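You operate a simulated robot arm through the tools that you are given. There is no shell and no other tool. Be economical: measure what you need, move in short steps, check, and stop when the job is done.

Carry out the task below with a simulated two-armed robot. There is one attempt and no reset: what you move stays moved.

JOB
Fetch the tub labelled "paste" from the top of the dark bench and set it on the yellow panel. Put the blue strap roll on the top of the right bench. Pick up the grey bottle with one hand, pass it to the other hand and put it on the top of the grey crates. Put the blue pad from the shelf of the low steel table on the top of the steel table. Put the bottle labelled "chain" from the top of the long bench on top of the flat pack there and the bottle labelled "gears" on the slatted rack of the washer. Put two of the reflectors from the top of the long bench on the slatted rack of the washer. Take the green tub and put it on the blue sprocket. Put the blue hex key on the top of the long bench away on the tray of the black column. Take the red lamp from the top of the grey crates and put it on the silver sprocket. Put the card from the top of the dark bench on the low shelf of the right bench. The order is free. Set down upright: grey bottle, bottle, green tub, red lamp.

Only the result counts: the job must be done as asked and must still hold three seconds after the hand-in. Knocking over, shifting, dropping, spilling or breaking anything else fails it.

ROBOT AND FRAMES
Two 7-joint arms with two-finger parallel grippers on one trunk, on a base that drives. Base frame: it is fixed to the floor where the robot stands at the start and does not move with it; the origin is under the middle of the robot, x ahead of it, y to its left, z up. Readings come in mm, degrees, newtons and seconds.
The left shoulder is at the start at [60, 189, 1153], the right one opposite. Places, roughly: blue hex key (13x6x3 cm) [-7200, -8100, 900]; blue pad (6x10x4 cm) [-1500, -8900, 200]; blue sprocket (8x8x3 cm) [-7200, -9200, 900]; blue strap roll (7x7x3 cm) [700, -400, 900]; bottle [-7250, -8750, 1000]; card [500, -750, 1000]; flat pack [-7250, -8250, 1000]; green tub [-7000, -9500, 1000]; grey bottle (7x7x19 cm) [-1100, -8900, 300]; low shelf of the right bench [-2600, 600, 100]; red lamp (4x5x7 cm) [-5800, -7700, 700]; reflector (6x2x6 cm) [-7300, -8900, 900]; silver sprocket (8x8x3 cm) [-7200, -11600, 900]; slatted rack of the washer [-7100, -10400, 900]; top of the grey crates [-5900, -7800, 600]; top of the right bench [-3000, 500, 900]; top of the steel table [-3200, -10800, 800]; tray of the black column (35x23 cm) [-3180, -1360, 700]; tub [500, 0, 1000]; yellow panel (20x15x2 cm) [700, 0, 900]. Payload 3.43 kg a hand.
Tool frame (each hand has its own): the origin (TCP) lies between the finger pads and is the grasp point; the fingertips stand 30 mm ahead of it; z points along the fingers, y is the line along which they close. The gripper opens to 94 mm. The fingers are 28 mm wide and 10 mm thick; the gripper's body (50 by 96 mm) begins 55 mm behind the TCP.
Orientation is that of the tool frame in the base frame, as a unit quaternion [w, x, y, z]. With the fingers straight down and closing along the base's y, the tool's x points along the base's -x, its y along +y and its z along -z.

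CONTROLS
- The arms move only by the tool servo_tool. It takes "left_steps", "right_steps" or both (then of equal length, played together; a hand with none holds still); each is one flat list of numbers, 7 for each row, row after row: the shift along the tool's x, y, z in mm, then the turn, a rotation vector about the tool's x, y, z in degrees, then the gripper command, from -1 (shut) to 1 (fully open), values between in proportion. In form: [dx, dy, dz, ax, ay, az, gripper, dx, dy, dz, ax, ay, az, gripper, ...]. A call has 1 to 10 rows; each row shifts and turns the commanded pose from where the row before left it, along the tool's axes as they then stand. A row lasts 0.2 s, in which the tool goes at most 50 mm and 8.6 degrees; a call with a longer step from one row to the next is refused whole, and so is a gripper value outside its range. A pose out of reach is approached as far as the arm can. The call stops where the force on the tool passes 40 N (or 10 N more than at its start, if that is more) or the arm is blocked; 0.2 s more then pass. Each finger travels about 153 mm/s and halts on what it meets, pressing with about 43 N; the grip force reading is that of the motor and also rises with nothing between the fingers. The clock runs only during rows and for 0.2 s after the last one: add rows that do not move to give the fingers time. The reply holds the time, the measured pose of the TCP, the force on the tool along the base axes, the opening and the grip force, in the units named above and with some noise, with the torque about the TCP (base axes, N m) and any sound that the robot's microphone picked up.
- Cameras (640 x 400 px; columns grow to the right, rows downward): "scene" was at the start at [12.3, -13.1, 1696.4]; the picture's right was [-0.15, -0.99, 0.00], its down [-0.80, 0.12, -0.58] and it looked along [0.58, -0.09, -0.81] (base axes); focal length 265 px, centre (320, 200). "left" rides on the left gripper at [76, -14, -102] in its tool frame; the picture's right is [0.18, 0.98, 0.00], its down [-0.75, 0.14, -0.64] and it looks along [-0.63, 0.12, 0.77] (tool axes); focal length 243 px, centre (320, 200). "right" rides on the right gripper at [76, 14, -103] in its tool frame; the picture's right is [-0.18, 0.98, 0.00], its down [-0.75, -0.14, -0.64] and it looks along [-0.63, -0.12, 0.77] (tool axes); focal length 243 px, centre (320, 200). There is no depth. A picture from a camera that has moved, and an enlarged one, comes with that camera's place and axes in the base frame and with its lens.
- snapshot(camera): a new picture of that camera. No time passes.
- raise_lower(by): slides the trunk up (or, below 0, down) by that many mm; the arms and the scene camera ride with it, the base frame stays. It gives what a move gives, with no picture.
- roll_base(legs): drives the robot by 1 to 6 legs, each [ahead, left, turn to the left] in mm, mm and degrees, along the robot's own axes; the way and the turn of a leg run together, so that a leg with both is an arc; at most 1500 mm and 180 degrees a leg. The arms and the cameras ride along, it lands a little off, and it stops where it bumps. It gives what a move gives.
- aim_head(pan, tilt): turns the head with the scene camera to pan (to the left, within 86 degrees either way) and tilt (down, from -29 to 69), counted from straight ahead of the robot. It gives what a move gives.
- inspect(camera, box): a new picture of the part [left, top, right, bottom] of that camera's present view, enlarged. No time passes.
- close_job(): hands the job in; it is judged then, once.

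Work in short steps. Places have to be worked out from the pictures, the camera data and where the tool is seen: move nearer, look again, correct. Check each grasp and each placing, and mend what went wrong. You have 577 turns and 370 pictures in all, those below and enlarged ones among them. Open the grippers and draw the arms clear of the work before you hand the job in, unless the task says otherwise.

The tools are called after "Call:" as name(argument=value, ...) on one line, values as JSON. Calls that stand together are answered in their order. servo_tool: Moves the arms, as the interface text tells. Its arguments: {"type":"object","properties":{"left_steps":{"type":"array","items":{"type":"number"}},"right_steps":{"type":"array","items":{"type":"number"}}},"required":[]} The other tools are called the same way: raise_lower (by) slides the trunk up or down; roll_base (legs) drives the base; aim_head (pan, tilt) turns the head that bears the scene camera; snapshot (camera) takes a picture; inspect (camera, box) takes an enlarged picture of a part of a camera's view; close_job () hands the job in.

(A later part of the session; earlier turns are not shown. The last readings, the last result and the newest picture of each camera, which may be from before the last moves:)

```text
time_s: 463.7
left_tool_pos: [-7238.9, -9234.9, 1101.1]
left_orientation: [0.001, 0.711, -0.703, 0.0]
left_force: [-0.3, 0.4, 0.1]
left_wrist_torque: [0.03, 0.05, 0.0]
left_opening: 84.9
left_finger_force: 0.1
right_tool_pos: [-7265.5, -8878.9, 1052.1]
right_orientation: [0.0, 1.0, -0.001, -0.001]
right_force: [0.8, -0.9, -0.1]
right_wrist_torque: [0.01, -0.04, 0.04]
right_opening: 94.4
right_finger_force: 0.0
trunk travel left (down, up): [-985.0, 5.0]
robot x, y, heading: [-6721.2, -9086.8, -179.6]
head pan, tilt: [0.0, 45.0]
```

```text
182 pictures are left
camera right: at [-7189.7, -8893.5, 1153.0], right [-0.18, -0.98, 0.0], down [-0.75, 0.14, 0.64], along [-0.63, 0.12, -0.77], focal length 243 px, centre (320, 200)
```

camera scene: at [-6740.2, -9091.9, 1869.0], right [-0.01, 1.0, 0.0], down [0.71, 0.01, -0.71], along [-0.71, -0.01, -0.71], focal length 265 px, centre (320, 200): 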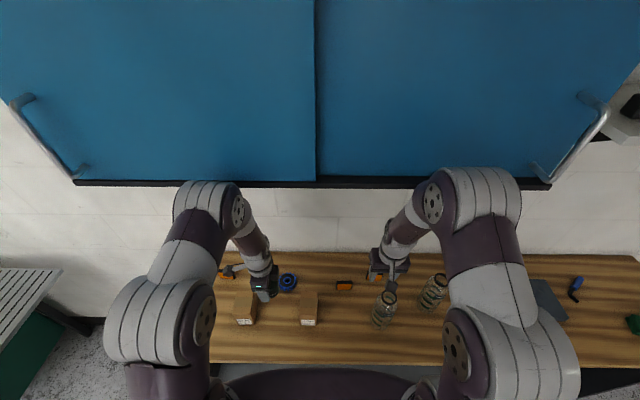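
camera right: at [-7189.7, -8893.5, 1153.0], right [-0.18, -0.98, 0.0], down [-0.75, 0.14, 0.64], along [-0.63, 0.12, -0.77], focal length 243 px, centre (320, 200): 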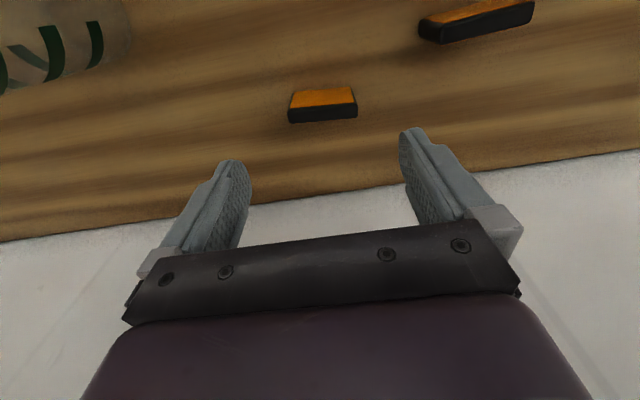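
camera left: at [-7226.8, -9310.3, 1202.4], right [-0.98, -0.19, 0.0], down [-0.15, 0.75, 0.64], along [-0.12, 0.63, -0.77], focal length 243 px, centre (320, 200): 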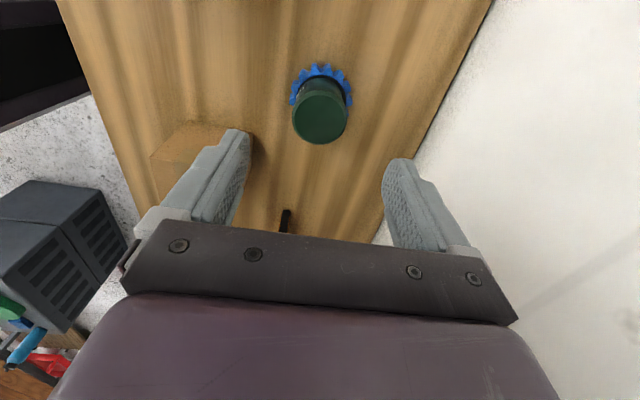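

The reflectors stand upright (60 wide, 20 thick, top ≈960), this one at ≈(-7260,-8881), turned ≈7°. I align and descend to z≈938, then close on its width.

Call:
servo_tool(right_steps=[5, 2, 30, 0, 0, 6.6, 1, 0, 0, 40, 0, 0, 0, 1, 0, 0, 36, 0, 0, 0, 1, 0, 0, 0, 0, 0, 0, 1])

Call:
snapshot(camera="right")

```text
time_s: 464.7
left_tool_pos: [-7241.9, -9234.7, 1101.0]
left_orientation: [0.0, 0.71, -0.704, 0.0]
left_force: [0.0, 0.2, -0.1]
left_wrist_torque: [-0.01, 0.03, -0.04]
left_opening: 84.6
left_finger_force: 0.0
right_tool_pos: [-7261.7, -8881.0, 945.5]
right_orientation: [0.0, 0.998, -0.059, -0.001]
right_force: [0.1, 0.8, 1.7]
right_wrist_torque: [-0.01, 0.0, 0.02]
right_opening: 94.1
right_finger_force: 0.0
trunk travel left (down, up): [-985.0, 5.0]
robot x, y, heading: [-6723.2, -9082.9, -179.4]
head pan, tilt: [0.0, 45.0]
```

```text
181 pictures are left
camera right: at [-7188.3, -8903.9, 1046.3], right [-0.3, -0.95, 0.0], down [-0.73, 0.23, 0.64], along [-0.61, 0.19, -0.77], focal length 243 px, centre (320, 200)
```

right: 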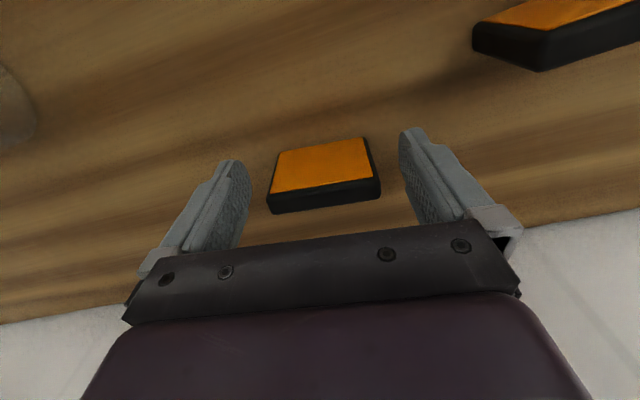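

It is between the fingers. I shift 5 mm forward, go 8 mm lower and close.

Call:
servo_tool(right_steps=[-6, 1, 8, 0, 0, 0, 1, 0, 0, 0, 0, 0, 0, 0.5, 0, 0, 0, 0, 0, 0, -1, 0, 0, 0, 0, 0, 0, -1])

Call:
snapshot(camera="right")

```text
time_s: 465.7
left_tool_pos: [-7241.4, -9233.7, 1099.0]
left_orientation: [0.0, 0.71, -0.704, 0.001]
left_force: [0.1, 0.4, 0.1]
left_wrist_torque: [-0.01, 0.01, -0.05]
left_opening: 84.2
left_finger_force: 0.1
right_tool_pos: [-7269.4, -8879.8, 935.7]
right_orientation: [0.0, 0.998, -0.059, 0.001]
right_force: [-0.4, -0.2, -1.0]
right_wrist_torque: [-0.02, -0.01, 0.0]
right_opening: 62.8
right_finger_force: 42.9
trunk travel left (down, up): [-985.0, 5.0]
robot x, y, heading: [-6718.1, -9083.8, -179.3]
head pan, tilt: [0.0, 45.0]
```

```text
180 pictures are left
camera right: at [-7195.9, -8903.9, 1037.0], right [-0.3, -0.95, 0.0], down [-0.73, 0.23, 0.64], along [-0.61, 0.19, -0.77], focal length 243 px, centre (320, 200)
```

right: 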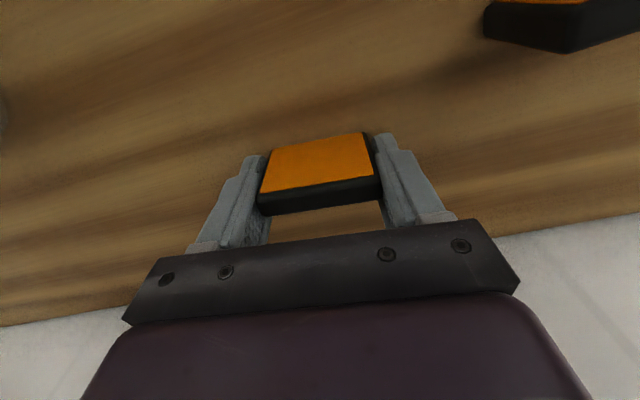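

Gripped (62.8). I lift it up and then pull back over the CHAIN bottle at safe height.

Call:
servo_tool(right_steps=[0, 0, -40, 0, 0, 0, -1, 0, 0, -45, 0, 0, 0, -1, 0, 0, -45, 0, 0, 0, -1, 30, 0, -30, 0, 0, 0, -1, 30, 0, -35, 0, 0, 0, -1, 15, 0, -45, 0, 0, 0, -1, 0, 0, -30, 0, 0, 0, -1, 0, 0, 0, 0, 0, 0, -1])

Call:
snapshot(camera="right")

```text
time_s: 467.5
left_tool_pos: [-7238.3, -9232.9, 1101.1]
left_orientation: [0.002, 0.71, -0.704, -0.001]
left_force: [0.1, 0.4, 0.1]
left_wrist_torque: [0.02, -0.02, 0.0]
left_opening: 84.4
left_finger_force: 0.1
right_tool_pos: [-7188.3, -8887.5, 1203.3]
right_orientation: [0.0, 0.998, -0.058, 0.003]
right_force: [-0.1, -0.1, -0.5]
right_wrist_torque: [0.0, -0.02, 0.03]
right_opening: 62.7
right_finger_force: 43.2
trunk travel left (down, up): [-985.0, 5.0]
robot x, y, heading: [-6715.6, -9085.9, -179.3]
head pan, tilt: [0.0, 45.0]
```

```text
179 pictures are left
camera right: at [-7114.9, -8911.6, 1306.2], right [-0.3, -0.95, 0.0], down [-0.74, 0.23, 0.64], along [-0.61, 0.19, -0.77], focal length 243 px, centre (320, 200)
```

right: 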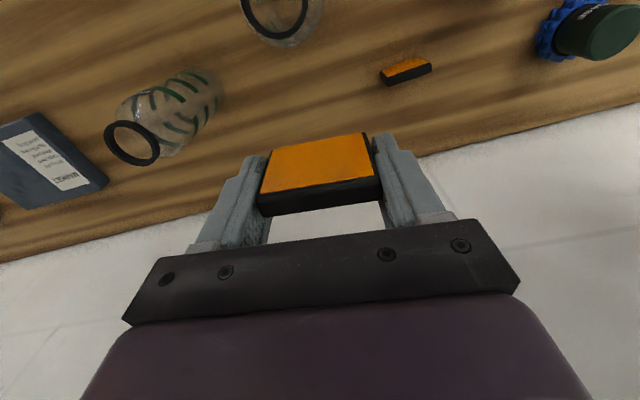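

Right hand is high above. I pull it back and aside, and send the left hand above the next reflector at ≈(-7224,-9001).

Call:
servo_tool(right_steps=[35, -20, 0, 0, 0, 0, -1, 35, -20, 0, 0, 0, 0, -1, 35, -20, 0, 0, 0, 0, -1, 0, 0, 0, 0, 0, 0, -1])

Call:
servo_tool(left_steps=[-40, -3, 0, 0, 0, -7, 0.3, -40, -3, 0, 0, 0, 0, 0.3, -40, -3, 0, 0, 0, 0, 0.3, -40, -3, 0, 0, 0, 0, 0.3, -40, -3, 0, 0, 0, 0, 0.3, -30, -3, 20, 0, 0, 0, 0.3, 0, 0, 30, 0, 0, 0, 0.3, 0, 0, 0, 0, 0, 0, 0.3])

Call:
snapshot(camera="left")

Call:
snapshot(camera="scene")

```text
time_s: 468.5
left_tool_pos: [-7243.6, -9236.0, 1099.2]
left_orientation: [-0.001, 0.71, -0.704, 0.001]
left_force: [0.4, 0.1, 0.2]
left_wrist_torque: [0.02, -0.04, -0.04]
left_opening: 84.5
left_finger_force: 0.2
right_tool_pos: [-7086.8, -8841.4, 1208.1]
right_orientation: [-0.001, 0.998, -0.058, 0.002]
right_force: [-0.5, -0.3, 0.1]
right_wrist_torque: [0.01, 0.01, -0.01]
right_opening: 62.5
right_finger_force: 42.9
trunk travel left (down, up): [-985.0, 5.0]
robot x, y, heading: [-6717.3, -9084.9, -179.4]
head pan, tilt: [0.0, 45.0]
```

```text
time_s: 470.3
left_tool_pos: [-7249.1, -9003.4, 1051.3]
left_orientation: [0.0, 0.752, -0.659, -0.001]
left_force: [0.3, 0.4, -0.5]
left_wrist_torque: [-0.04, -0.02, 0.01]
left_opening: 61.1
left_finger_force: 0.1
right_tool_pos: [-7085.9, -8842.2, 1206.7]
right_orientation: [0.001, 0.998, -0.059, 0.001]
right_force: [-0.5, -1.0, -0.2]
right_wrist_torque: [0.02, -0.03, -0.01]
right_opening: 63.1
right_finger_force: 43.2
trunk travel left (down, up): [-985.0, 5.0]
robot x, y, heading: [-6719.7, -9085.4, -179.2]
head pan, tilt: [0.0, 45.0]
```

```text
178 pictures are left
camera left: at [-7225.8, -9077.4, 1153.3], right [-0.95, -0.31, 0.0], down [-0.24, 0.73, 0.64], along [-0.2, 0.61, -0.77], focal length 243 px, centre (320, 200)
```

left: 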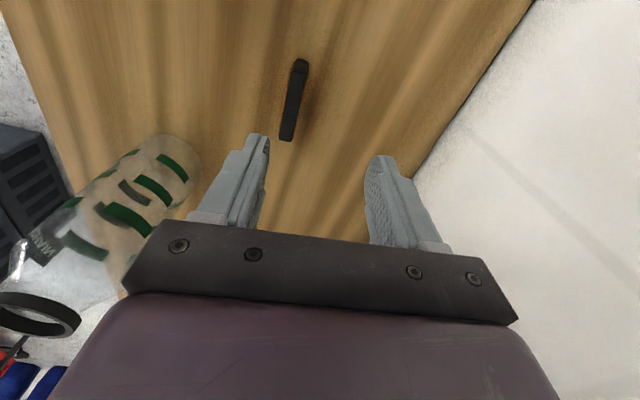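

```text
177 pictures are left
camera scene: at [-6739.9, -9087.4, 1869.1], right [-0.01, 1.0, 0.0], down [0.71, 0.01, -0.71], along [-0.71, -0.01, -0.71], focal length 265 px, centre (320, 200)
```

scene: 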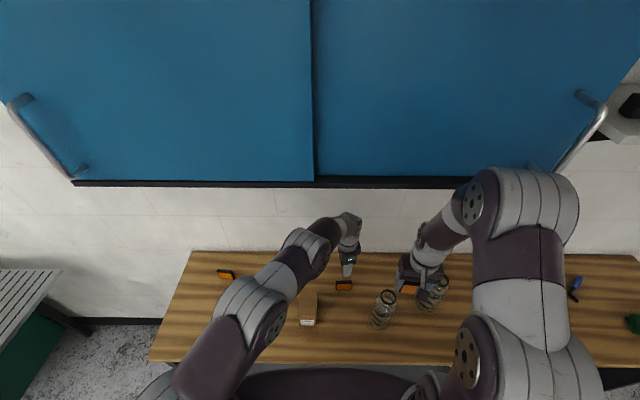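

The reflector is at ≈(-7225,-9011), its thin side along my closing direction; the remaining bottle's label shows CHAIN. I centre and descend to z≈937.

Call:
servo_tool(left_steps=[10, -23, 0, 0, 0, 0, 0.3, 0, 0, 40, 0, 0, 0, 0.3, 0, 0, 40, 0, 0, 0, 0.3, 0, 0, 33, 0, 0, 0, 0.3, 0, 0, 0, 0, 0, 0, 0.3])

Call:
snapshot(camera="left")

```text
time_s: 471.5
left_tool_pos: [-7228.4, -9009.2, 939.4]
left_orientation: [0.0, 0.752, -0.66, 0.0]
left_force: [0.9, 0.5, -0.9]
left_wrist_torque: [0.02, -0.02, 0.02]
left_opening: 61.2
left_finger_force: 0.2
right_tool_pos: [-7085.0, -8842.7, 1207.1]
right_orientation: [-0.001, 0.998, -0.058, 0.001]
right_force: [-0.3, -0.3, -0.1]
right_wrist_torque: [0.03, -0.04, -0.01]
right_opening: 62.7
right_finger_force: 43.0
trunk travel left (down, up): [-985.0, 5.0]
robot x, y, heading: [-6723.3, -9080.1, -179.2]
head pan, tilt: [0.0, 45.0]
```

```text
176 pictures are left
camera left: at [-7204.9, -9083.2, 1039.7], right [-0.95, -0.31, 0.0], down [-0.24, 0.73, 0.64], along [-0.2, 0.61, -0.77], focal length 243 px, centre (320, 200)
```

left: 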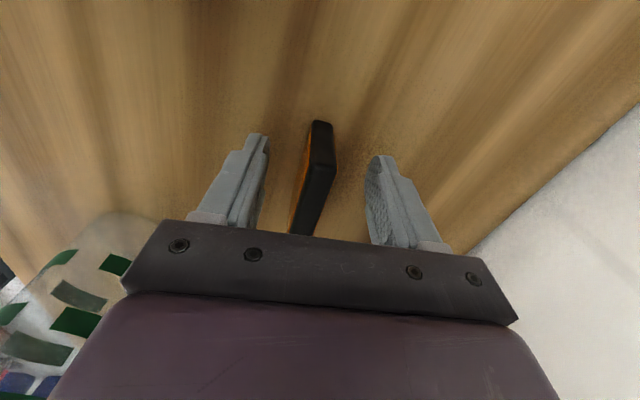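

The plate is between the fingers. I close and lift.

Call:
servo_tool(left_steps=[0, 0, 0, 0, 0, 0, 0, 0, 0, 0, 0, 0, 0, -0.4, 0, 0, 0, 0, 0, 0, -1, 0, 0, 0, 0, 0, 0, -1])

Call:
servo_tool(left_steps=[0, 0, -40, 0, 0, 0, -1, 0, 0, -45, 0, 0, 0, -1, 0, 0, -45, 0, 0, 0, -1, 0, 0, -45, 0, 0, 0, -1, 0, 0, 0, 0, 0, 0, -1])

Call:
snapshot(camera="left")

```text
time_s: 472.5
left_tool_pos: [-7228.1, -9009.3, 936.4]
left_orientation: [0.001, 0.752, -0.66, 0.001]
left_force: [0.2, 0.1, -0.3]
left_wrist_torque: [-0.01, 0.03, 0.04]
left_opening: 16.2
left_finger_force: 43.2
right_tool_pos: [-7085.4, -8840.7, 1206.6]
right_orientation: [0.001, 0.998, -0.058, 0.001]
right_force: [0.3, -0.1, -0.7]
right_wrist_torque: [0.0, 0.02, -0.05]
right_opening: 62.6
right_finger_force: 43.2
trunk travel left (down, up): [-985.0, 5.0]
robot x, y, heading: [-6716.2, -9086.5, -179.2]
head pan, tilt: [0.0, 45.0]
```

```text
time_s: 473.7
left_tool_pos: [-7227.2, -9011.0, 1112.4]
left_orientation: [0.001, 0.752, -0.659, 0.0]
left_force: [0.8, -0.1, -0.8]
left_wrist_torque: [-0.03, 0.01, -0.01]
left_opening: 16.3
left_finger_force: 43.1
right_tool_pos: [-7085.8, -8842.1, 1207.4]
right_orientation: [0.0, 0.998, -0.058, 0.001]
right_force: [-0.5, -1.0, -0.6]
right_wrist_torque: [-0.03, 0.03, 0.0]
right_opening: 62.7
right_finger_force: 42.8
trunk travel left (down, up): [-985.0, 5.0]
robot x, y, heading: [-6719.9, -9084.2, -179.3]
head pan, tilt: [0.0, 45.0]
```

```text
175 pictures are left
camera left: at [-7203.7, -9084.2, 1214.3], right [-0.95, -0.31, 0.0], down [-0.24, 0.73, 0.64], along [-0.2, 0.61, -0.77], focal length 243 px, centre (320, 200)
```

left: 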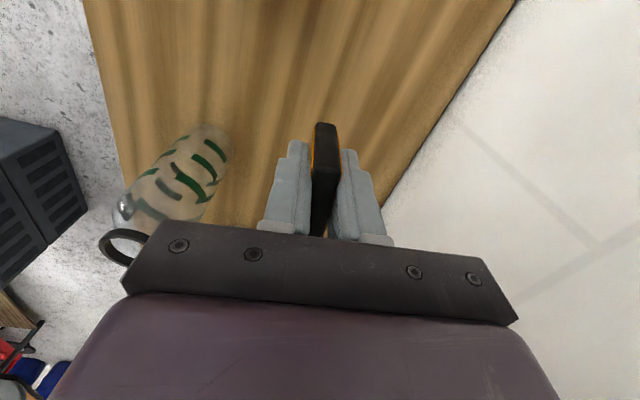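

Both reflectors are held. I back up and strafe left to the washer rack.

Call:
roll_base(legs=[[-260, 0, 0], [0, 1356, 0]])

Call:
servo_tool(left_steps=[40, 0, 0, 0, 0, 0, -1, 40, 0, 0, 0, 0, 0, -1, 40, 0, 0, 0, 0, 0, -1])

Call:
snapshot(camera="scene")

Call:
snapshot(camera="right")

```text
time_s: 481.9
left_tool_pos: [-6943.8, -10363.8, 1113.7]
left_orientation: [0.0, 0.755, -0.656, 0.0]
left_force: [0.1, -0.5, -0.9]
left_wrist_torque: [-0.01, -0.01, -0.02]
left_opening: 16.1
left_finger_force: 42.0
right_tool_pos: [-6803.7, -10195.1, 1205.8]
right_orientation: [0.001, 0.999, -0.053, 0.001]
right_force: [0.8, 0.1, -0.3]
right_wrist_torque: [0.0, -0.01, 0.0]
right_opening: 62.8
right_finger_force: 42.9
trunk travel left (down, up): [-985.0, 5.0]
robot x, y, heading: [-6437.5, -10434.0, -178.6]
head pan, tilt: [0.0, 45.0]
```

```text
time_s: 482.7
left_tool_pos: [-6926.7, -10484.7, 1112.8]
left_orientation: [0.001, 0.755, -0.655, 0.0]
left_force: [-0.6, -0.3, 0.3]
left_wrist_torque: [0.05, 0.01, 0.01]
left_opening: 16.1
left_finger_force: 43.0
right_tool_pos: [-6805.1, -10195.4, 1206.8]
right_orientation: [0.0, 0.999, -0.054, 0.001]
right_force: [0.1, -0.1, 0.1]
right_wrist_torque: [0.02, -0.01, -0.02]
right_opening: 62.6
right_finger_force: 42.6
trunk travel left (down, up): [-985.0, 5.0]
robot x, y, heading: [-6434.4, -10436.4, -178.5]
head pan, tilt: [0.0, 45.0]
```

```text
174 pictures are left
camera scene: at [-6456.7, -10438.5, 1869.0], right [-0.02, 1.0, 0.0], down [0.71, 0.02, -0.71], along [-0.71, -0.02, -0.71], focal length 265 px, centre (320, 200)
```

scene: 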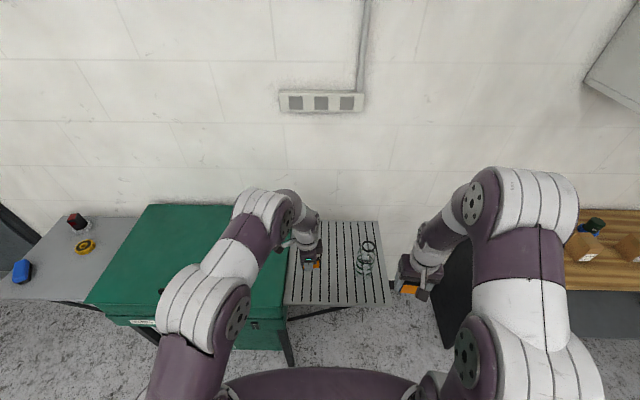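

```text
173 pictures are left
camera right: at [-6730.8, -10218.4, 1308.9], right [-0.29, -0.96, 0.0], down [-0.74, 0.22, 0.64], along [-0.61, 0.19, -0.77], focal length 243 px, centre (320, 200)
```

right: 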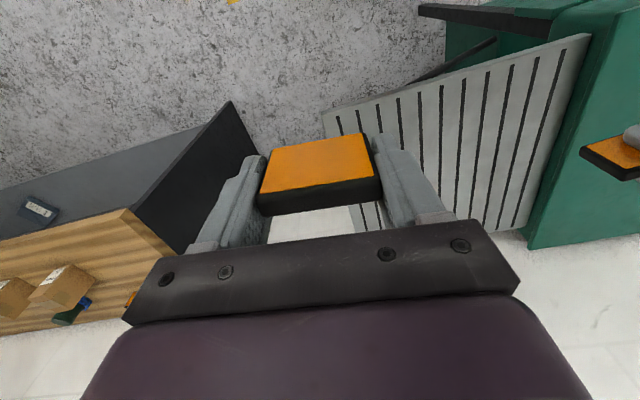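

Left reflector is over the rack's left part. I roll 80 mm ahead and lower the left hand to contact (expected TCP ≈922).

Call:
roll_base(legs=[[80, 0, 0]])

Call:
servo_tool(left_steps=[0, 0, 45, 0, 0, 0, -1, 0, 0, 45, 0, 0, 0, -1, 0, 0, 45, 0, 0, 0, -1, 0, 0, 30, 0, 0, 0, -1, 0, 0, 0, 0, 0, 0, -1])

Call:
snapshot(camera="left")

```text
time_s: 483.8
left_tool_pos: [-7004.8, -10484.8, 1114.5]
left_orientation: [0.003, 0.754, -0.657, -0.001]
left_force: [0.1, -0.5, -0.7]
left_wrist_torque: [0.01, 0.03, 0.03]
left_opening: 16.1
left_finger_force: 42.7
right_tool_pos: [-6881.2, -10196.5, 1208.3]
right_orientation: [-0.001, 0.999, -0.054, -0.002]
right_force: [0.1, -0.4, -0.8]
right_wrist_torque: [-0.03, 0.06, 0.01]
right_opening: 62.9
right_finger_force: 43.2
trunk travel left (down, up): [-985.0, 5.0]
robot x, y, heading: [-6519.9, -10437.7, -178.7]
head pan, tilt: [0.0, 45.0]
```

```text
time_s: 485.0
left_tool_pos: [-7007.2, -10483.1, 945.7]
left_orientation: [0.002, 0.754, -0.657, 0.0]
left_force: [0.5, 0.1, -1.3]
left_wrist_torque: [-0.02, 0.02, 0.01]
left_opening: 16.5
left_finger_force: 42.9
right_tool_pos: [-6885.9, -10195.8, 1207.0]
right_orientation: [0.0, 0.999, -0.054, 0.001]
right_force: [-0.6, 0.5, -0.2]
right_wrist_torque: [0.01, 0.02, 0.01]
right_opening: 62.9
right_finger_force: 42.7
trunk travel left (down, up): [-985.0, 5.0]
robot x, y, heading: [-6514.2, -10435.7, -179.0]
head pan, tilt: [0.0, 45.0]
```

```text
172 pictures are left
camera left: at [-6983.6, -10556.7, 1046.6], right [-0.95, -0.32, 0.0], down [-0.24, 0.73, 0.64], along [-0.2, 0.61, -0.77], focal length 243 px, centre (320, 200)
```

left: 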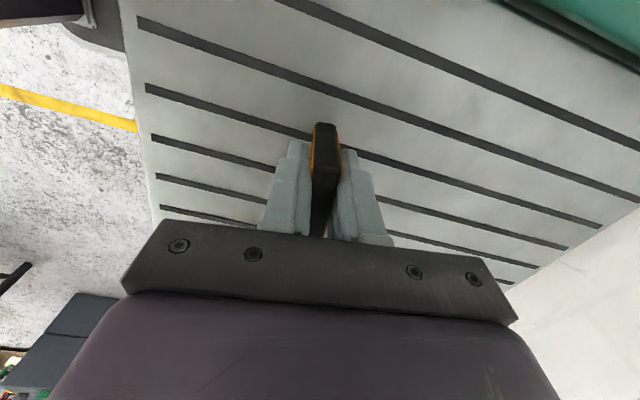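

Over the slats. Small steps down to contact.

Call:
servo_tool(left_steps=[0, 0, 10, 0, 0, 0, -1, 0, 0, 4, 0, 0, 0, -1, 0, 0, 4, 0, 0, 0, -1, 0, 0, 3, 0, 0, 0, -1, 0, 0, 3, 0, 0, 0, -1, 0, 0, 3, 0, 0, 0, -1, 0, 0, 3, 0, 0, 0, -1, 0, 0, 3, 0, 0, 0, -1])

```text
time_s: 486.8
left_tool_pos: [-7010.1, -10483.6, 917.1]
left_orientation: [0.001, 0.754, -0.657, -0.003]
left_force: [-1.2, 2.2, 36.4]
left_wrist_torque: [0.02, -0.01, -0.01]
left_opening: 16.7
left_finger_force: 42.8
right_tool_pos: [-6883.7, -10195.6, 1208.4]
right_orientation: [0.0, 0.999, -0.054, 0.001]
right_force: [0.6, 0.3, -0.9]
right_wrist_torque: [-0.01, 0.03, 0.01]
right_opening: 62.7
right_finger_force: 43.1
trunk travel left (down, up): [-985.0, 5.0]
robot x, y, heading: [-6521.1, -10438.2, -179.2]
head pan, tilt: [0.0, 45.0]
```

Contact. I relax 3 mm, open gently and rise.

Call:
servo_tool(left_steps=[0, 0, -3, 0, 0, 0, -1, 0, 0, 0, 0, 0, 0, -0.5, 0, 0, 0, 0, 0, 0, 0, 0, 0, 0, 0, 0, 0, 0.2, 0, 0, -20, 0, 0, 0, 0.2, 0, 0, -40, 0, 0, 0, 0.2, 0, 0, -45, 0, 0, 0, 0.2, 0, 0, -45, 0, 0, 0, 0.2])

Call:
snapshot(camera="left")

```text
time_s: 488.6
left_tool_pos: [-7007.2, -10484.4, 1067.1]
left_orientation: [0.0, 0.754, -0.656, 0.0]
left_force: [-0.2, 0.4, 1.4]
left_wrist_torque: [0.04, 0.01, -0.01]
left_opening: 56.5
left_finger_force: 0.1
right_tool_pos: [-6885.8, -10196.5, 1207.0]
right_orientation: [0.0, 0.999, -0.054, 0.0]
right_force: [-0.1, 0.5, 0.1]
right_wrist_torque: [0.0, 0.01, 0.0]
right_opening: 62.6
right_finger_force: 43.1
trunk travel left (down, up): [-985.0, 5.0]
robot x, y, heading: [-6517.0, -10437.5, -178.7]
head pan, tilt: [0.0, 45.0]
```

```text
171 pictures are left
camera left: at [-6983.4, -10558.4, 1168.7], right [-0.95, -0.32, 0.0], down [-0.24, 0.73, 0.64], along [-0.2, 0.61, -0.77], focal length 243 px, centre (320, 200)
```

left: 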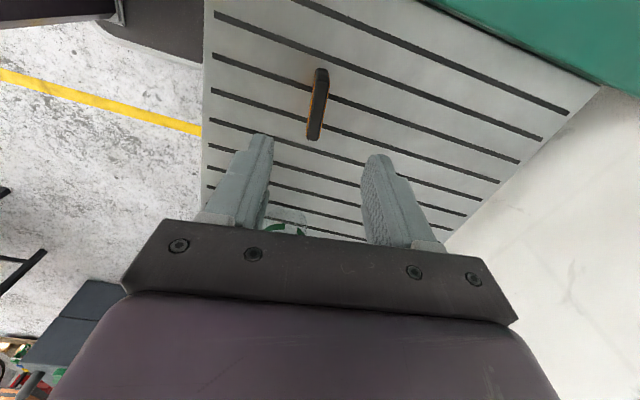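

One reflector stands on the rack. I clear the left hand and bring the right one over (-7000,-10385).

Call:
servo_tool(left_steps=[30, -38, 0, 0, 0, 0, 0, 30, -38, 0, 0, 0, 0, 0, 30, -38, 0, 0, 0, 0, 0, 0, 0, 0, 0, 0, 0, 0, 0, 0, 0, 0, 0, 0, 0, 0, 0, 0, 0, 0, 0, 0, 0, 0, 0, 0, 0, 0, 0, 0, 0, 0, 0, 0, 0, 0], right_steps=[0, 0, 0, 0, 0, 0, -1, 0, 0, 0, 0, 0, 0, -1, -18.6, 40, 0, 0, 0, 0, -1, -18.6, 40, 0, 0, 0, 0, -1, -18.6, 40, 0, 0, 0, 0, -1, -18.6, 40, 0, 0, 0, 0, -1, -18.6, 40, 0, 0, 0, 0, -1, 0, 0, 30, 0, 0, 0, -1])

Call:
snapshot(camera="right")

```text
time_s: 490.4
left_tool_pos: [-6883.9, -10559.0, 1065.2]
left_orientation: [0.0, 0.754, -0.657, 0.0]
left_force: [-0.9, -0.5, 0.2]
left_wrist_torque: [0.0, 0.01, 0.02]
left_opening: 46.9
left_finger_force: 0.0
right_tool_pos: [-7000.8, -10385.2, 1177.1]
right_orientation: [0.0, 0.999, -0.054, 0.001]
right_force: [-0.7, 0.7, -0.7]
right_wrist_torque: [-0.01, -0.02, 0.01]
right_opening: 62.5
right_finger_force: 43.1
trunk travel left (down, up): [-985.0, 5.0]
robot x, y, heading: [-6519.6, -10432.3, -179.0]
head pan, tilt: [0.0, 45.0]
```

```text
170 pictures are left
camera right: at [-6926.8, -10407.0, 1279.3], right [-0.29, -0.96, 0.0], down [-0.74, 0.22, 0.64], along [-0.61, 0.19, -0.77], focal length 243 px, centre (320, 200)
```

right: 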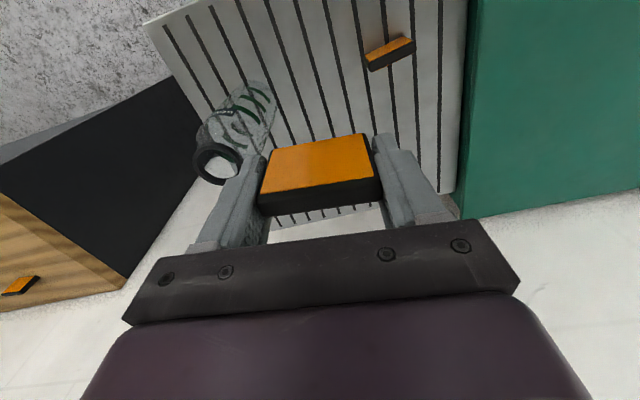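

Clear of the bottle by ≈40 mm. I descend to 935 and then to contact.

Call:
servo_tool(right_steps=[0, 0, 45, 0, 0, 0, -1, 0, 0, 45, 0, 0, 0, -1, 0, 0, 45, 0, 0, 0, -1, 0, 0, 45, 0, 0, 0, -1, 0, 0, 45, 0, 0, 0, -1, 0, 0, 18, 0, 0, 0, -1, 0, 0, 0, 0, 0, 0, -1])

Call:
servo_tool(right_steps=[0, 0, 4, 0, 0, 0, -1, 0, 0, 4, 0, 0, 0, -1, 0, 0, 3, 0, 0, 0, -1, 0, 0, 3, 0, 0, 0, -1, 0, 0, 3, 0, 0, 0, -1, 0, 0, 3, 0, 0, 0, -1, 0, 0, 0, 0, 0, 0, -1])

Call:
snapshot(camera="right")

```text
time_s: 492.0
left_tool_pos: [-6883.9, -10558.7, 1065.7]
left_orientation: [0.001, 0.754, -0.657, 0.001]
left_force: [-1.7, -0.3, 0.4]
left_wrist_torque: [0.0, -0.01, -0.03]
left_opening: 47.1
left_finger_force: 0.1
right_tool_pos: [-7000.4, -10383.0, 934.0]
right_orientation: [0.0, 0.999, -0.054, 0.001]
right_force: [-0.5, 0.6, 0.7]
right_wrist_torque: [0.0, 0.01, 0.01]
right_opening: 62.7
right_finger_force: 43.0
trunk travel left (down, up): [-985.0, 5.0]
robot x, y, heading: [-6518.4, -10435.0, -178.8]
head pan, tilt: [0.0, 45.0]
```

```text
time_s: 493.6
left_tool_pos: [-6882.3, -10557.3, 1068.0]
left_orientation: [0.002, 0.754, -0.656, 0.0]
left_force: [0.5, 1.1, 0.6]
left_wrist_torque: [0.0, 0.02, 0.01]
left_opening: 46.9
left_finger_force: 0.1
right_tool_pos: [-7000.2, -10384.7, 914.6]
right_orientation: [0.001, 0.999, -0.054, -0.002]
right_force: [-2.5, 3.3, 36.1]
right_wrist_torque: [-0.18, -0.15, 0.0]
right_opening: 62.8
right_finger_force: 42.9
trunk travel left (down, up): [-985.0, 5.0]
robot x, y, heading: [-6518.8, -10434.6, -179.0]
head pan, tilt: [0.0, 45.0]
```

```text
169 pictures are left
camera right: at [-6925.7, -10407.8, 1017.5], right [-0.29, -0.96, 0.0], down [-0.73, 0.22, 0.65], along [-0.62, 0.19, -0.76], focal length 243 px, centre (320, 200)
```

right: 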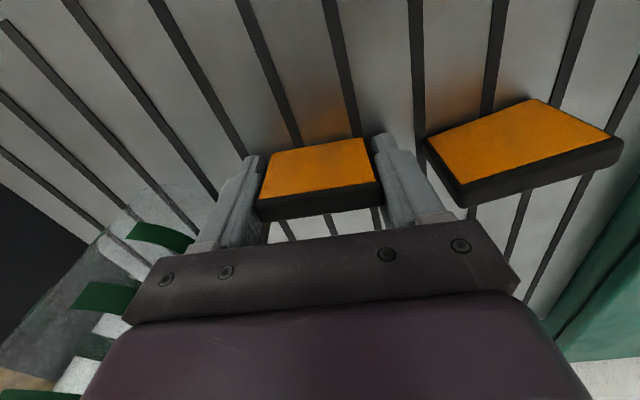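

Contact. The other plate is ≈25 mm from the finger, so I open only to ≈73 mm and rise.

Call:
servo_tool(right_steps=[0, 0, -3, 0, 0, 0, -1, 0, 0, 0, 0, 0, 0, 0.45, 0, 0, 0, 0, 0, 0, 0.55, 0, 0, 0, 0, 0, 0, 0.55, 0, 0, -20, 0, 0, 0, 0.55, 0, 0, -45, 0, 0, 0, 0.55, 0, 0, -45, 0, 0, 0, 0.55, 0, 0, -45, 0, 0, 0, 0.55, 0, 0, -45, 0, 0, 0, 0.55, 0, 0, -45, 0, 0, 0, 0.55])

Call:
snapshot(camera="right")

```text
time_s: 495.8
left_tool_pos: [-6882.6, -10558.2, 1066.1]
left_orientation: [0.0, 0.754, -0.657, 0.001]
left_force: [-0.2, 0.2, -0.7]
left_wrist_torque: [0.03, 0.02, 0.04]
left_opening: 47.1
left_finger_force: 0.0
right_tool_pos: [-6997.2, -10384.0, 1161.9]
right_orientation: [0.0, 0.998, -0.055, 0.001]
right_force: [0.2, -0.1, 0.1]
right_wrist_torque: [0.01, 0.0, 0.01]
right_opening: 72.7
right_finger_force: 0.2
trunk travel left (down, up): [-985.0, 5.0]
robot x, y, heading: [-6518.2, -10435.4, -178.8]
head pan, tilt: [0.0, 45.0]
```

```text
168 pictures are left
camera right: at [-6923.4, -10407.5, 1264.3], right [-0.29, -0.96, 0.0], down [-0.73, 0.22, 0.64], along [-0.61, 0.19, -0.77], focal length 243 px, centre (320, 200)
```

right: 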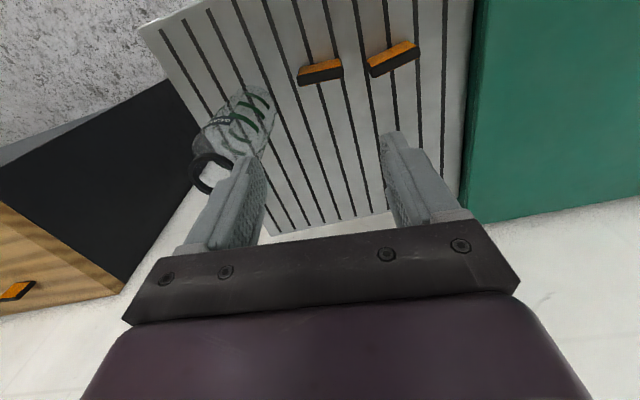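

Both reflectors and the GEARS bottle stand on the rack. I retract the right hand, back up 100 mm and strafe right to the CHAIN bottle.

Call:
servo_tool(right_steps=[40, -10, 0, 0, 0, 0, 0.55, 40, -10, 0, 0, 0, 0, 0.55, 40, -10, 0, 0, 0, 0, 0.55, 30, -10, 0, 0, 0, 0, 0.55])

Call:
roll_base(legs=[[-100, 0, 0], [0, -1400, 0]])

Call:
snapshot(camera="scene")

Call:
snapshot(camera="right")

```text
time_s: 496.8
left_tool_pos: [-6883.4, -10558.9, 1066.3]
left_orientation: [0.0, 0.754, -0.657, 0.001]
left_force: [-0.5, -0.5, 0.2]
left_wrist_torque: [0.02, 0.01, -0.03]
left_opening: 47.0
left_finger_force: 0.1
right_tool_pos: [-6844.5, -10361.9, 1164.4]
right_orientation: [0.0, 0.999, -0.054, 0.001]
right_force: [-0.3, -1.3, -0.3]
right_wrist_torque: [0.02, 0.0, 0.03]
right_opening: 72.6
right_finger_force: 0.1
trunk travel left (down, up): [-985.0, 5.0]
robot x, y, heading: [-6518.9, -10434.9, -178.8]
head pan, tilt: [0.0, 45.0]
```

```text
time_s: 504.4
left_tool_pos: [-6799.6, -9165.9, 1066.1]
left_orientation: [0.0, 0.748, -0.664, 0.0]
left_force: [-0.9, -0.9, -0.5]
left_wrist_torque: [-0.03, -0.03, 0.01]
left_opening: 47.0
left_finger_force: 0.0
right_tool_pos: [-6757.3, -8968.9, 1164.0]
right_orientation: [-0.001, 0.998, -0.064, 0.001]
right_force: [-0.2, -0.5, -0.5]
right_wrist_torque: [0.01, -0.03, -0.02]
right_opening: 72.9
right_finger_force: 0.1
trunk travel left (down, up): [-985.0, 5.0]
robot x, y, heading: [-6430.9, -9049.5, 179.9]
head pan, tilt: [0.0, 45.0]
```

```text
167 pictures are left
camera scene: at [-6452.4, -9054.1, 1869.0], right [0.0, 1.0, 0.0], down [0.71, 0.0, -0.71], along [-0.71, 0.0, -0.71], focal length 265 px, centre (320, 200)
```

scene: 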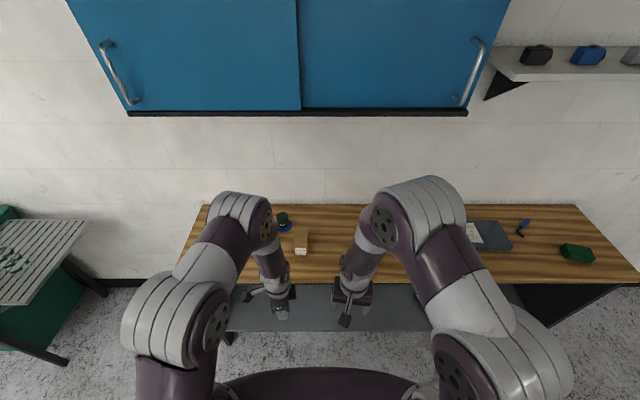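

```text
166 pictures are left
camera right: at [-6684.5, -8994.7, 1265.3], right [-0.31, -0.95, 0.0], down [-0.73, 0.24, 0.64], along [-0.61, 0.2, -0.77], focal length 243 px, centre (320, 200)
```

right: 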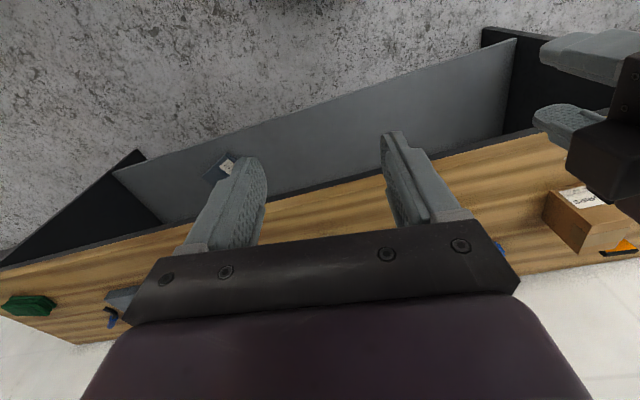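

I roll 190 mm ahead and swing the right hand toward the CHAIN bottle at ≈(-7090,-8875), turning it 7° back.

Call:
roll_base(legs=[[190, 0, 0]])

Call:
servo_tool(right_steps=[-20, -20, 0, 0, 0, -7, 1, -25, -25, 0, 0, 0, 0, 1, -25, -25, 0, 0, 0, 0, 1, 0, 0, 0, 0, 0, 0, 1])

Call:
snapshot(camera="right")

```text
time_s: 506.0
left_tool_pos: [-6984.8, -9167.5, 1068.1]
left_orientation: [0.001, 0.749, -0.663, 0.001]
left_force: [0.5, 0.8, 1.0]
left_wrist_torque: [0.04, 0.01, 0.01]
left_opening: 46.8
left_finger_force: 0.0
right_tool_pos: [-6944.4, -8970.9, 1165.4]
right_orientation: [0.0, 0.998, -0.063, -0.001]
right_force: [1.2, 0.9, 0.3]
right_wrist_torque: [-0.01, 0.02, 0.0]
right_opening: 72.7
right_finger_force: 0.0
trunk travel left (down, up): [-985.0, 5.0]
robot x, y, heading: [-6622.4, -9048.9, -179.9]
head pan, tilt: [0.0, 45.0]
```

```text
time_s: 507.0
left_tool_pos: [-6988.9, -9168.7, 1065.9]
left_orientation: [0.001, 0.749, -0.663, 0.001]
left_force: [-0.6, -0.3, 0.4]
left_wrist_torque: [-0.02, 0.01, -0.03]
left_opening: 47.1
left_finger_force: 0.1
right_tool_pos: [-7014.7, -8897.9, 1160.4]
right_orientation: [0.0, 1.0, -0.001, 0.002]
right_force: [-0.3, -0.1, -0.8]
right_wrist_torque: [0.03, 0.02, -0.01]
right_opening: 94.1
right_finger_force: 0.0
trunk travel left (down, up): [-985.0, 5.0]
robot x, y, heading: [-6621.8, -9054.2, -179.8]
head pan, tilt: [0.0, 45.0]
```

```text
165 pictures are left
camera right: at [-6939.6, -8912.8, 1262.5], right [-0.19, -0.98, 0.0], down [-0.75, 0.14, 0.64], along [-0.63, 0.12, -0.77], focal length 243 px, centre (320, 200)
```

right: 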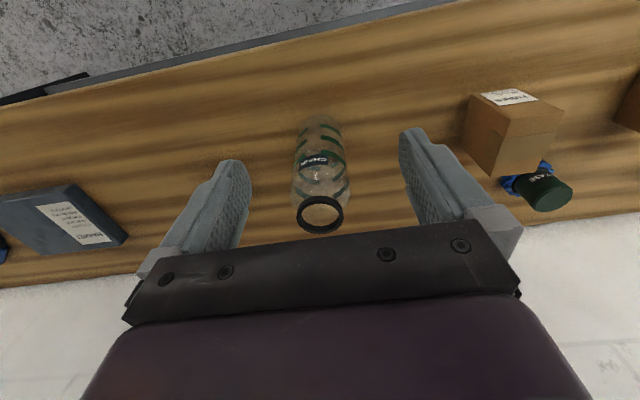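

CHAIN ≈(-7095,-8882). I move above it and descend to z≈1041.

Call:
servo_tool(right_steps=[-40, -8, 0, 0, 0, 0, 1, -40, -8, 0, 0, 0, 0, 1, 0, 0, 0, 0, 0, 0, 1])

Call:
snapshot(camera="right")

```text
time_s: 507.8
left_tool_pos: [-6987.8, -9168.0, 1066.9]
left_orientation: [0.001, 0.749, -0.663, 0.0]
left_force: [0.5, -0.1, -0.2]
left_wrist_torque: [0.02, 0.02, 0.01]
left_opening: 47.3
left_finger_force: 0.1
right_tool_pos: [-7093.8, -8881.4, 1162.1]
right_orientation: [-0.001, 1.0, -0.001, 0.0]
right_force: [0.6, 0.7, 0.4]
right_wrist_torque: [0.0, 0.01, -0.01]
right_opening: 93.6
right_finger_force: 0.0
trunk travel left (down, up): [-985.0, 5.0]
robot x, y, heading: [-6618.7, -9052.9, -180.0]
head pan, tilt: [0.0, 45.0]
```

```text
164 pictures are left
camera right: at [-7017.9, -8897.1, 1264.2], right [-0.19, -0.98, 0.0], down [-0.75, 0.14, 0.64], along [-0.63, 0.12, -0.77], focal length 243 px, centre (320, 200)
```

right: 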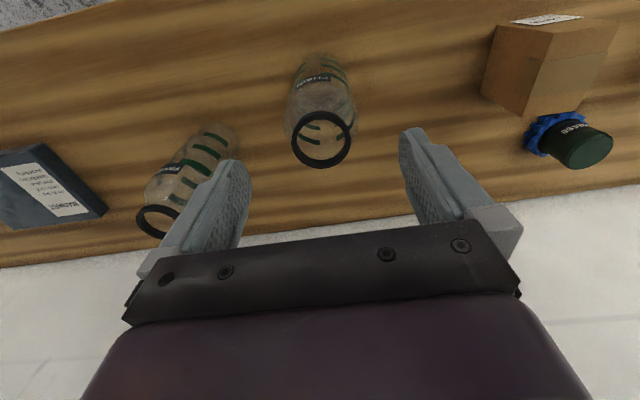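

Aligned within 4 mm; I descend and close.

Call:
servo_tool(right_steps=[-4, 2, 30, 0, 0, 0, 1, 0, 0, 40, 0, 0, 0, 1, 0, 0, 35, 0, 0, 0, 1, 0, 0, 16, 0, 0, 0, 1, 0, 0, 0, 0, 0, 0, 0.4, 0, 0, 0, 0, 0, 0, -1, 0, 0, 0, 0, 0, 0, -1])

Call:
snapshot(camera="right")

```text
time_s: 509.4
left_tool_pos: [-6989.3, -9168.2, 1065.2]
left_orientation: [0.0, 0.749, -0.663, 0.001]
left_force: [-0.2, 0.5, -0.1]
left_wrist_torque: [0.01, -0.01, -0.01]
left_opening: 46.9
left_finger_force: 0.0
right_tool_pos: [-7100.2, -8885.4, 1040.9]
right_orientation: [0.0, 1.0, -0.002, 0.0]
right_force: [-0.9, -0.4, 0.1]
right_wrist_torque: [-0.01, 0.01, -0.02]
right_opening: 70.5
right_finger_force: 42.7
trunk travel left (down, up): [-985.0, 5.0]
robot x, y, heading: [-6620.6, -9052.8, -179.9]
head pan, tilt: [0.0, 45.0]
```

```text
163 pictures are left
camera right: at [-7024.0, -8899.7, 1143.7], right [-0.19, -0.98, 0.0], down [-0.75, 0.14, 0.64], along [-0.63, 0.12, -0.77], focal length 243 px, centre (320, 200)
```

right: 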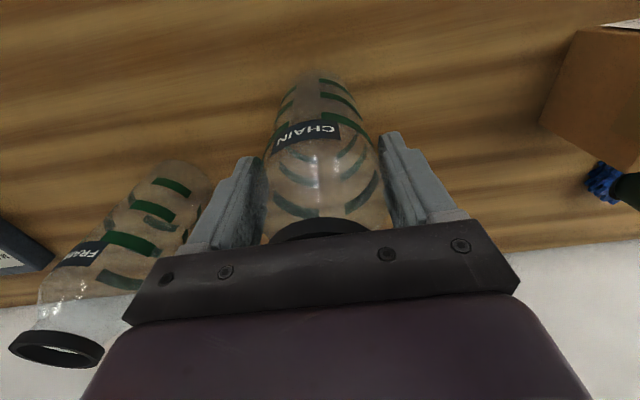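

CHAIN is gripped. I lift 120 mm, pull back in front of the other bottle, and strafe right toward the flat pack.

Call:
servo_tool(right_steps=[0, 0, -40, 0, 0, 0, -1, 0, 0, -40, 0, 0, 0, -1, 0, 0, -40, 0, 0, 0, -1, 40, 0, -10, 0, 0, 0, -1, 40, 0, 0, 0, 0, 0, -1, 40, 0, 0, 0, 0, 0, -1, 30, 0, 0, 0, 0, 0, -1])

Call:
roll_base(legs=[[-60, 0, 0], [0, -560, 0]])

Call:
aim_head(pan=0, tilt=50)

Call:
snapshot(camera="scene")

Call:
snapshot(camera="right")

```text
time_s: 511.0
left_tool_pos: [-6989.2, -9167.9, 1067.0]
left_orientation: [0.001, 0.748, -0.663, 0.001]
left_force: [-0.1, -0.2, 0.8]
left_wrist_torque: [0.0, 0.02, -0.02]
left_opening: 47.1
left_finger_force: 0.0
right_tool_pos: [-6947.8, -8885.0, 1173.0]
right_orientation: [0.0, 1.0, -0.002, 0.0]
right_force: [-0.3, -0.2, -0.6]
right_wrist_torque: [0.02, 0.0, -0.01]
right_opening: 70.5
right_finger_force: 42.9
trunk travel left (down, up): [-985.0, 5.0]
robot x, y, heading: [-6622.7, -9052.9, -179.6]
head pan, tilt: [0.0, 45.0]
```

```text
time_s: 514.7
left_tool_pos: [-6933.2, -8612.0, 1065.5]
left_orientation: [0.001, 0.75, -0.661, 0.0]
left_force: [0.1, 0.0, -1.1]
left_wrist_torque: [0.0, -0.01, 0.05]
left_opening: 46.9
left_finger_force: 0.0
right_tool_pos: [-6894.0, -8329.6, 1172.0]
right_orientation: [0.0, 1.0, 0.0, 0.0]
right_force: [0.4, 0.0, -1.5]
right_wrist_torque: [0.03, 0.02, -0.01]
right_opening: 70.2
right_finger_force: 43.1
trunk travel left (down, up): [-985.0, 5.0]
robot x, y, heading: [-6562.4, -8491.8, -179.7]
head pan, tilt: [0.0, 45.0]
```

```text
time_s: 515.4
left_tool_pos: [-6933.9, -8610.6, 1065.8]
left_orientation: [0.0, 0.75, -0.661, 0.001]
left_force: [0.1, -0.4, 0.1]
left_wrist_torque: [-0.02, 0.02, -0.01]
left_opening: 47.3
left_finger_force: 0.2
right_tool_pos: [-6893.6, -8328.8, 1172.0]
right_orientation: [-0.001, 1.0, 0.001, 0.001]
right_force: [0.1, -0.8, -0.4]
right_wrist_torque: [0.02, 0.04, -0.05]
right_opening: 70.2
right_finger_force: 42.9
trunk travel left (down, up): [-985.0, 5.0]
robot x, y, heading: [-6565.7, -8495.5, -179.4]
head pan, tilt: [0.0, 50.0]
```

```text
162 pictures are left
camera scene: at [-6583.0, -8495.1, 1862.2], right [-0.01, 1.0, 0.0], down [0.77, 0.01, -0.64], along [-0.64, 0.0, -0.77], focal length 265 px, centre (320, 200)
```

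scene: 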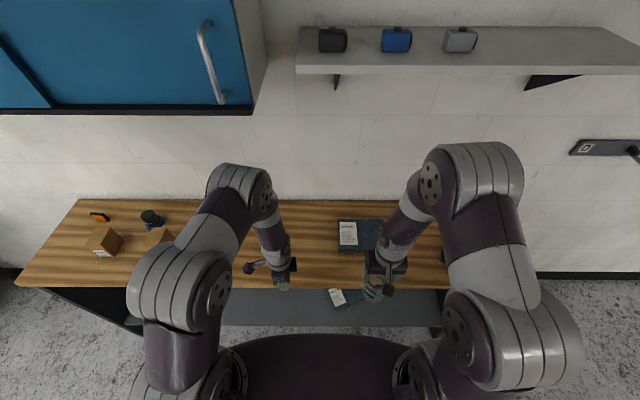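

```text
161 pictures are left
camera right: at [-6818.0, -8342.9, 1274.1], right [-0.18, -0.98, 0.0], down [-0.75, 0.14, 0.64], along [-0.63, 0.12, -0.77], focal length 243 px, centre (320, 200)
```

right: 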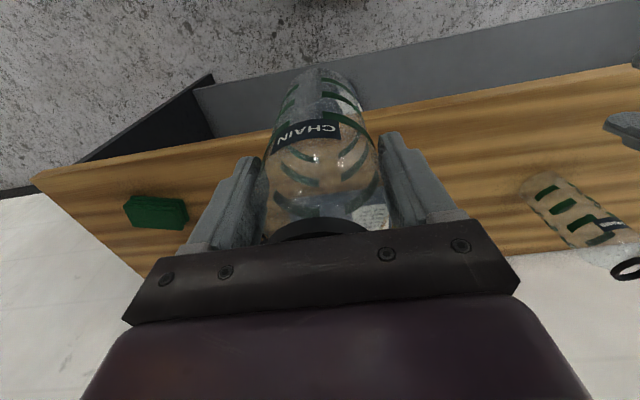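

The flat pack spans y -8420…-8238, x -7091…-7248 (top ≈935). I pull the left hand back, roll 110 mm ahead, and extend the CHAIN bottle over the pack's centre.

Call:
servo_tool(left_steps=[0, -35, 0, 0, 0, 0, 0, 0, -35, 0, 0, 0, 0, 0])

Call:
roll_base(legs=[[110, 0, 0]])

Call:
servo_tool(right_steps=[-40, 0, 0, 0, 0, 0, -1, -40, 0, 0, 0, 0, 0, -1, -40, 0, 0, 0, 0, 0, -1, -40, 0, 0, 0, 0, 0, -1, 0, 0, 20, 0, 0, 0, -1, 0, 0, 0, 0, 0, 0, -1])

Call:
snapshot(camera="right")

Call:
snapshot(camera="scene")

```text
time_s: 516.0
left_tool_pos: [-6861.7, -8601.9, 1064.7]
left_orientation: [0.0, 0.75, -0.662, -0.001]
left_force: [-0.4, -0.4, -0.5]
left_wrist_torque: [-0.01, 0.02, 0.01]
left_opening: 46.8
left_finger_force: 0.1
right_tool_pos: [-6890.7, -8327.1, 1172.6]
right_orientation: [0.0, 1.0, 0.001, 0.0]
right_force: [1.0, 0.3, -0.6]
right_wrist_torque: [-0.03, 0.01, -0.02]
right_opening: 70.0
right_finger_force: 43.6
trunk travel left (down, up): [-985.0, 5.0]
robot x, y, heading: [-6563.5, -8491.4, -179.5]
head pan, tilt: [0.0, 50.0]
```

```text
time_s: 517.2
left_tool_pos: [-6973.3, -8603.0, 1064.3]
left_orientation: [0.002, 0.75, -0.661, 0.0]
left_force: [-0.2, 0.5, 0.1]
left_wrist_torque: [-0.01, 0.02, 0.04]
left_opening: 46.9
left_finger_force: 0.1
right_tool_pos: [-7002.7, -8328.8, 1173.0]
right_orientation: [0.0, 1.0, 0.0, -0.001]
right_force: [0.6, 0.3, 0.1]
right_wrist_torque: [-0.01, -0.01, 0.02]
right_opening: 70.1
right_finger_force: 42.9
trunk travel left (down, up): [-985.0, 5.0]
robot x, y, heading: [-6677.7, -8491.6, -179.5]
head pan, tilt: [0.0, 50.0]
```

```text
time_s: 518.6
left_tool_pos: [-6976.4, -8602.0, 1064.3]
left_orientation: [0.0, 0.751, -0.661, 0.001]
left_force: [0.3, -0.3, -0.6]
left_wrist_torque: [-0.01, 0.02, -0.02]
left_opening: 47.1
left_finger_force: 0.1
right_tool_pos: [-7165.2, -8329.6, 1153.7]
right_orientation: [0.0, 1.0, 0.0, 0.001]
right_force: [0.4, 0.6, -1.0]
right_wrist_torque: [-0.01, 0.02, 0.0]
right_opening: 70.4
right_finger_force: 42.6
trunk travel left (down, up): [-985.0, 5.0]
robot x, y, heading: [-6677.6, -8492.2, -179.5]
head pan, tilt: [0.0, 50.0]
```

```text
160 pictures are left
camera right: at [-7089.5, -8343.5, 1255.3], right [-0.18, -0.98, 0.0], down [-0.75, 0.14, 0.64], along [-0.63, 0.12, -0.77], focal length 243 px, centre (320, 200)
```

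right: 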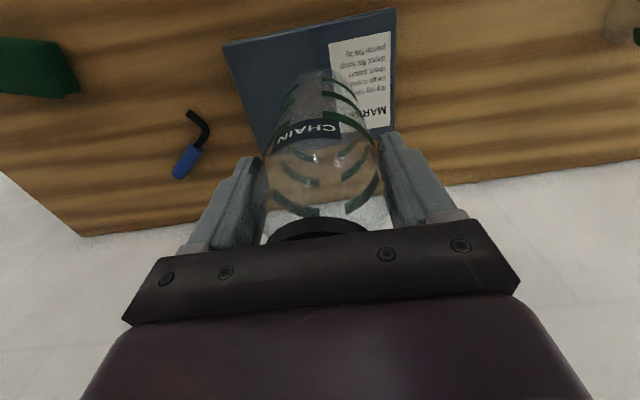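

```text
159 pictures are left
camera scene: at [-6695.1, -8495.6, 1862.1], right [-0.01, 1.0, 0.0], down [0.77, 0.01, -0.64], along [-0.64, 0.0, -0.77], focal length 265 px, centre (320, 200)
```

scene: 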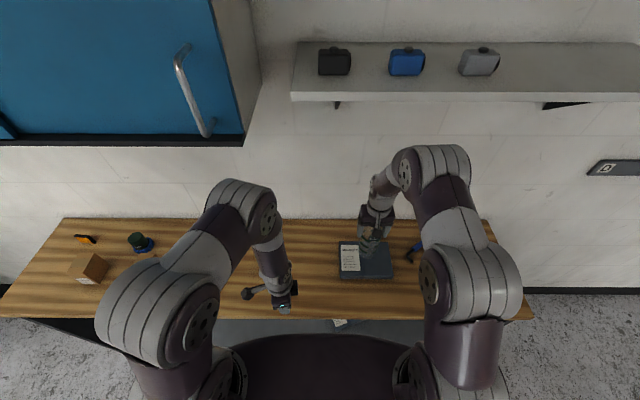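

The bottle is over the pack; I move 18 mm deeper and lower to contact (expected ≈1076).

Call:
servo_tool(right_steps=[-18, 0, 25, 0, 0, 0, -1, 0, 0, 30, 0, 0, 0, -1, 0, 0, 10, 0, 0, 0, -1, 0, 0, 4, 0, 0, 0, -1, 0, 0, 4, 0, 0, 0, -1, 0, 0, 4, 0, 0, 0, -1, 0, 0, 4, 0, 0, 0, -1, 0, 0, 4, 0, 0, 0, -1, 0, 0, 4, 0, 0, 0, -1, 0, 0, 0, 0, 0, 0, -1])

Call:
snapshot(camera="right")

```text
time_s: 520.8
left_tool_pos: [-6975.3, -8602.8, 1064.8]
left_orientation: [0.001, 0.751, -0.661, 0.0]
left_force: [-0.1, -0.5, -0.2]
left_wrist_torque: [0.01, 0.0, -0.01]
left_opening: 46.8
left_finger_force: 0.0
right_tool_pos: [-7185.0, -8328.2, 1066.0]
right_orientation: [0.0, 1.0, 0.0, -0.004]
right_force: [-6.4, 3.7, 35.3]
right_wrist_torque: [0.15, 0.57, 0.02]
right_opening: 69.8
right_finger_force: 42.4
trunk travel left (down, up): [-985.0, 5.0]
robot x, y, heading: [-6682.2, -8493.1, -179.6]
head pan, tilt: [0.0, 50.0]
```

```text
158 pictures are left
camera right: at [-7107.8, -8343.7, 1167.3], right [-0.18, -0.98, 0.0], down [-0.75, 0.14, 0.65], along [-0.64, 0.12, -0.76], focal length 243 px, centre (320, 200)
```

right: 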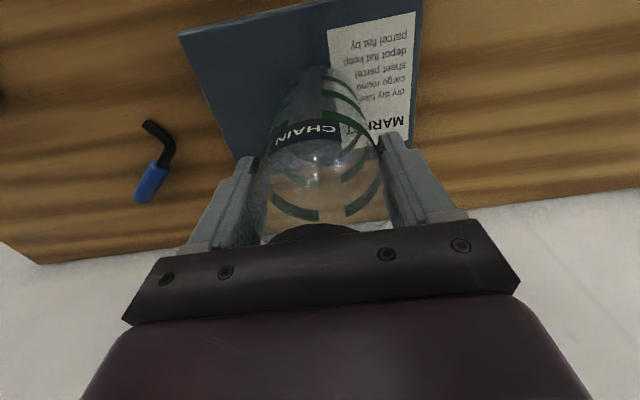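

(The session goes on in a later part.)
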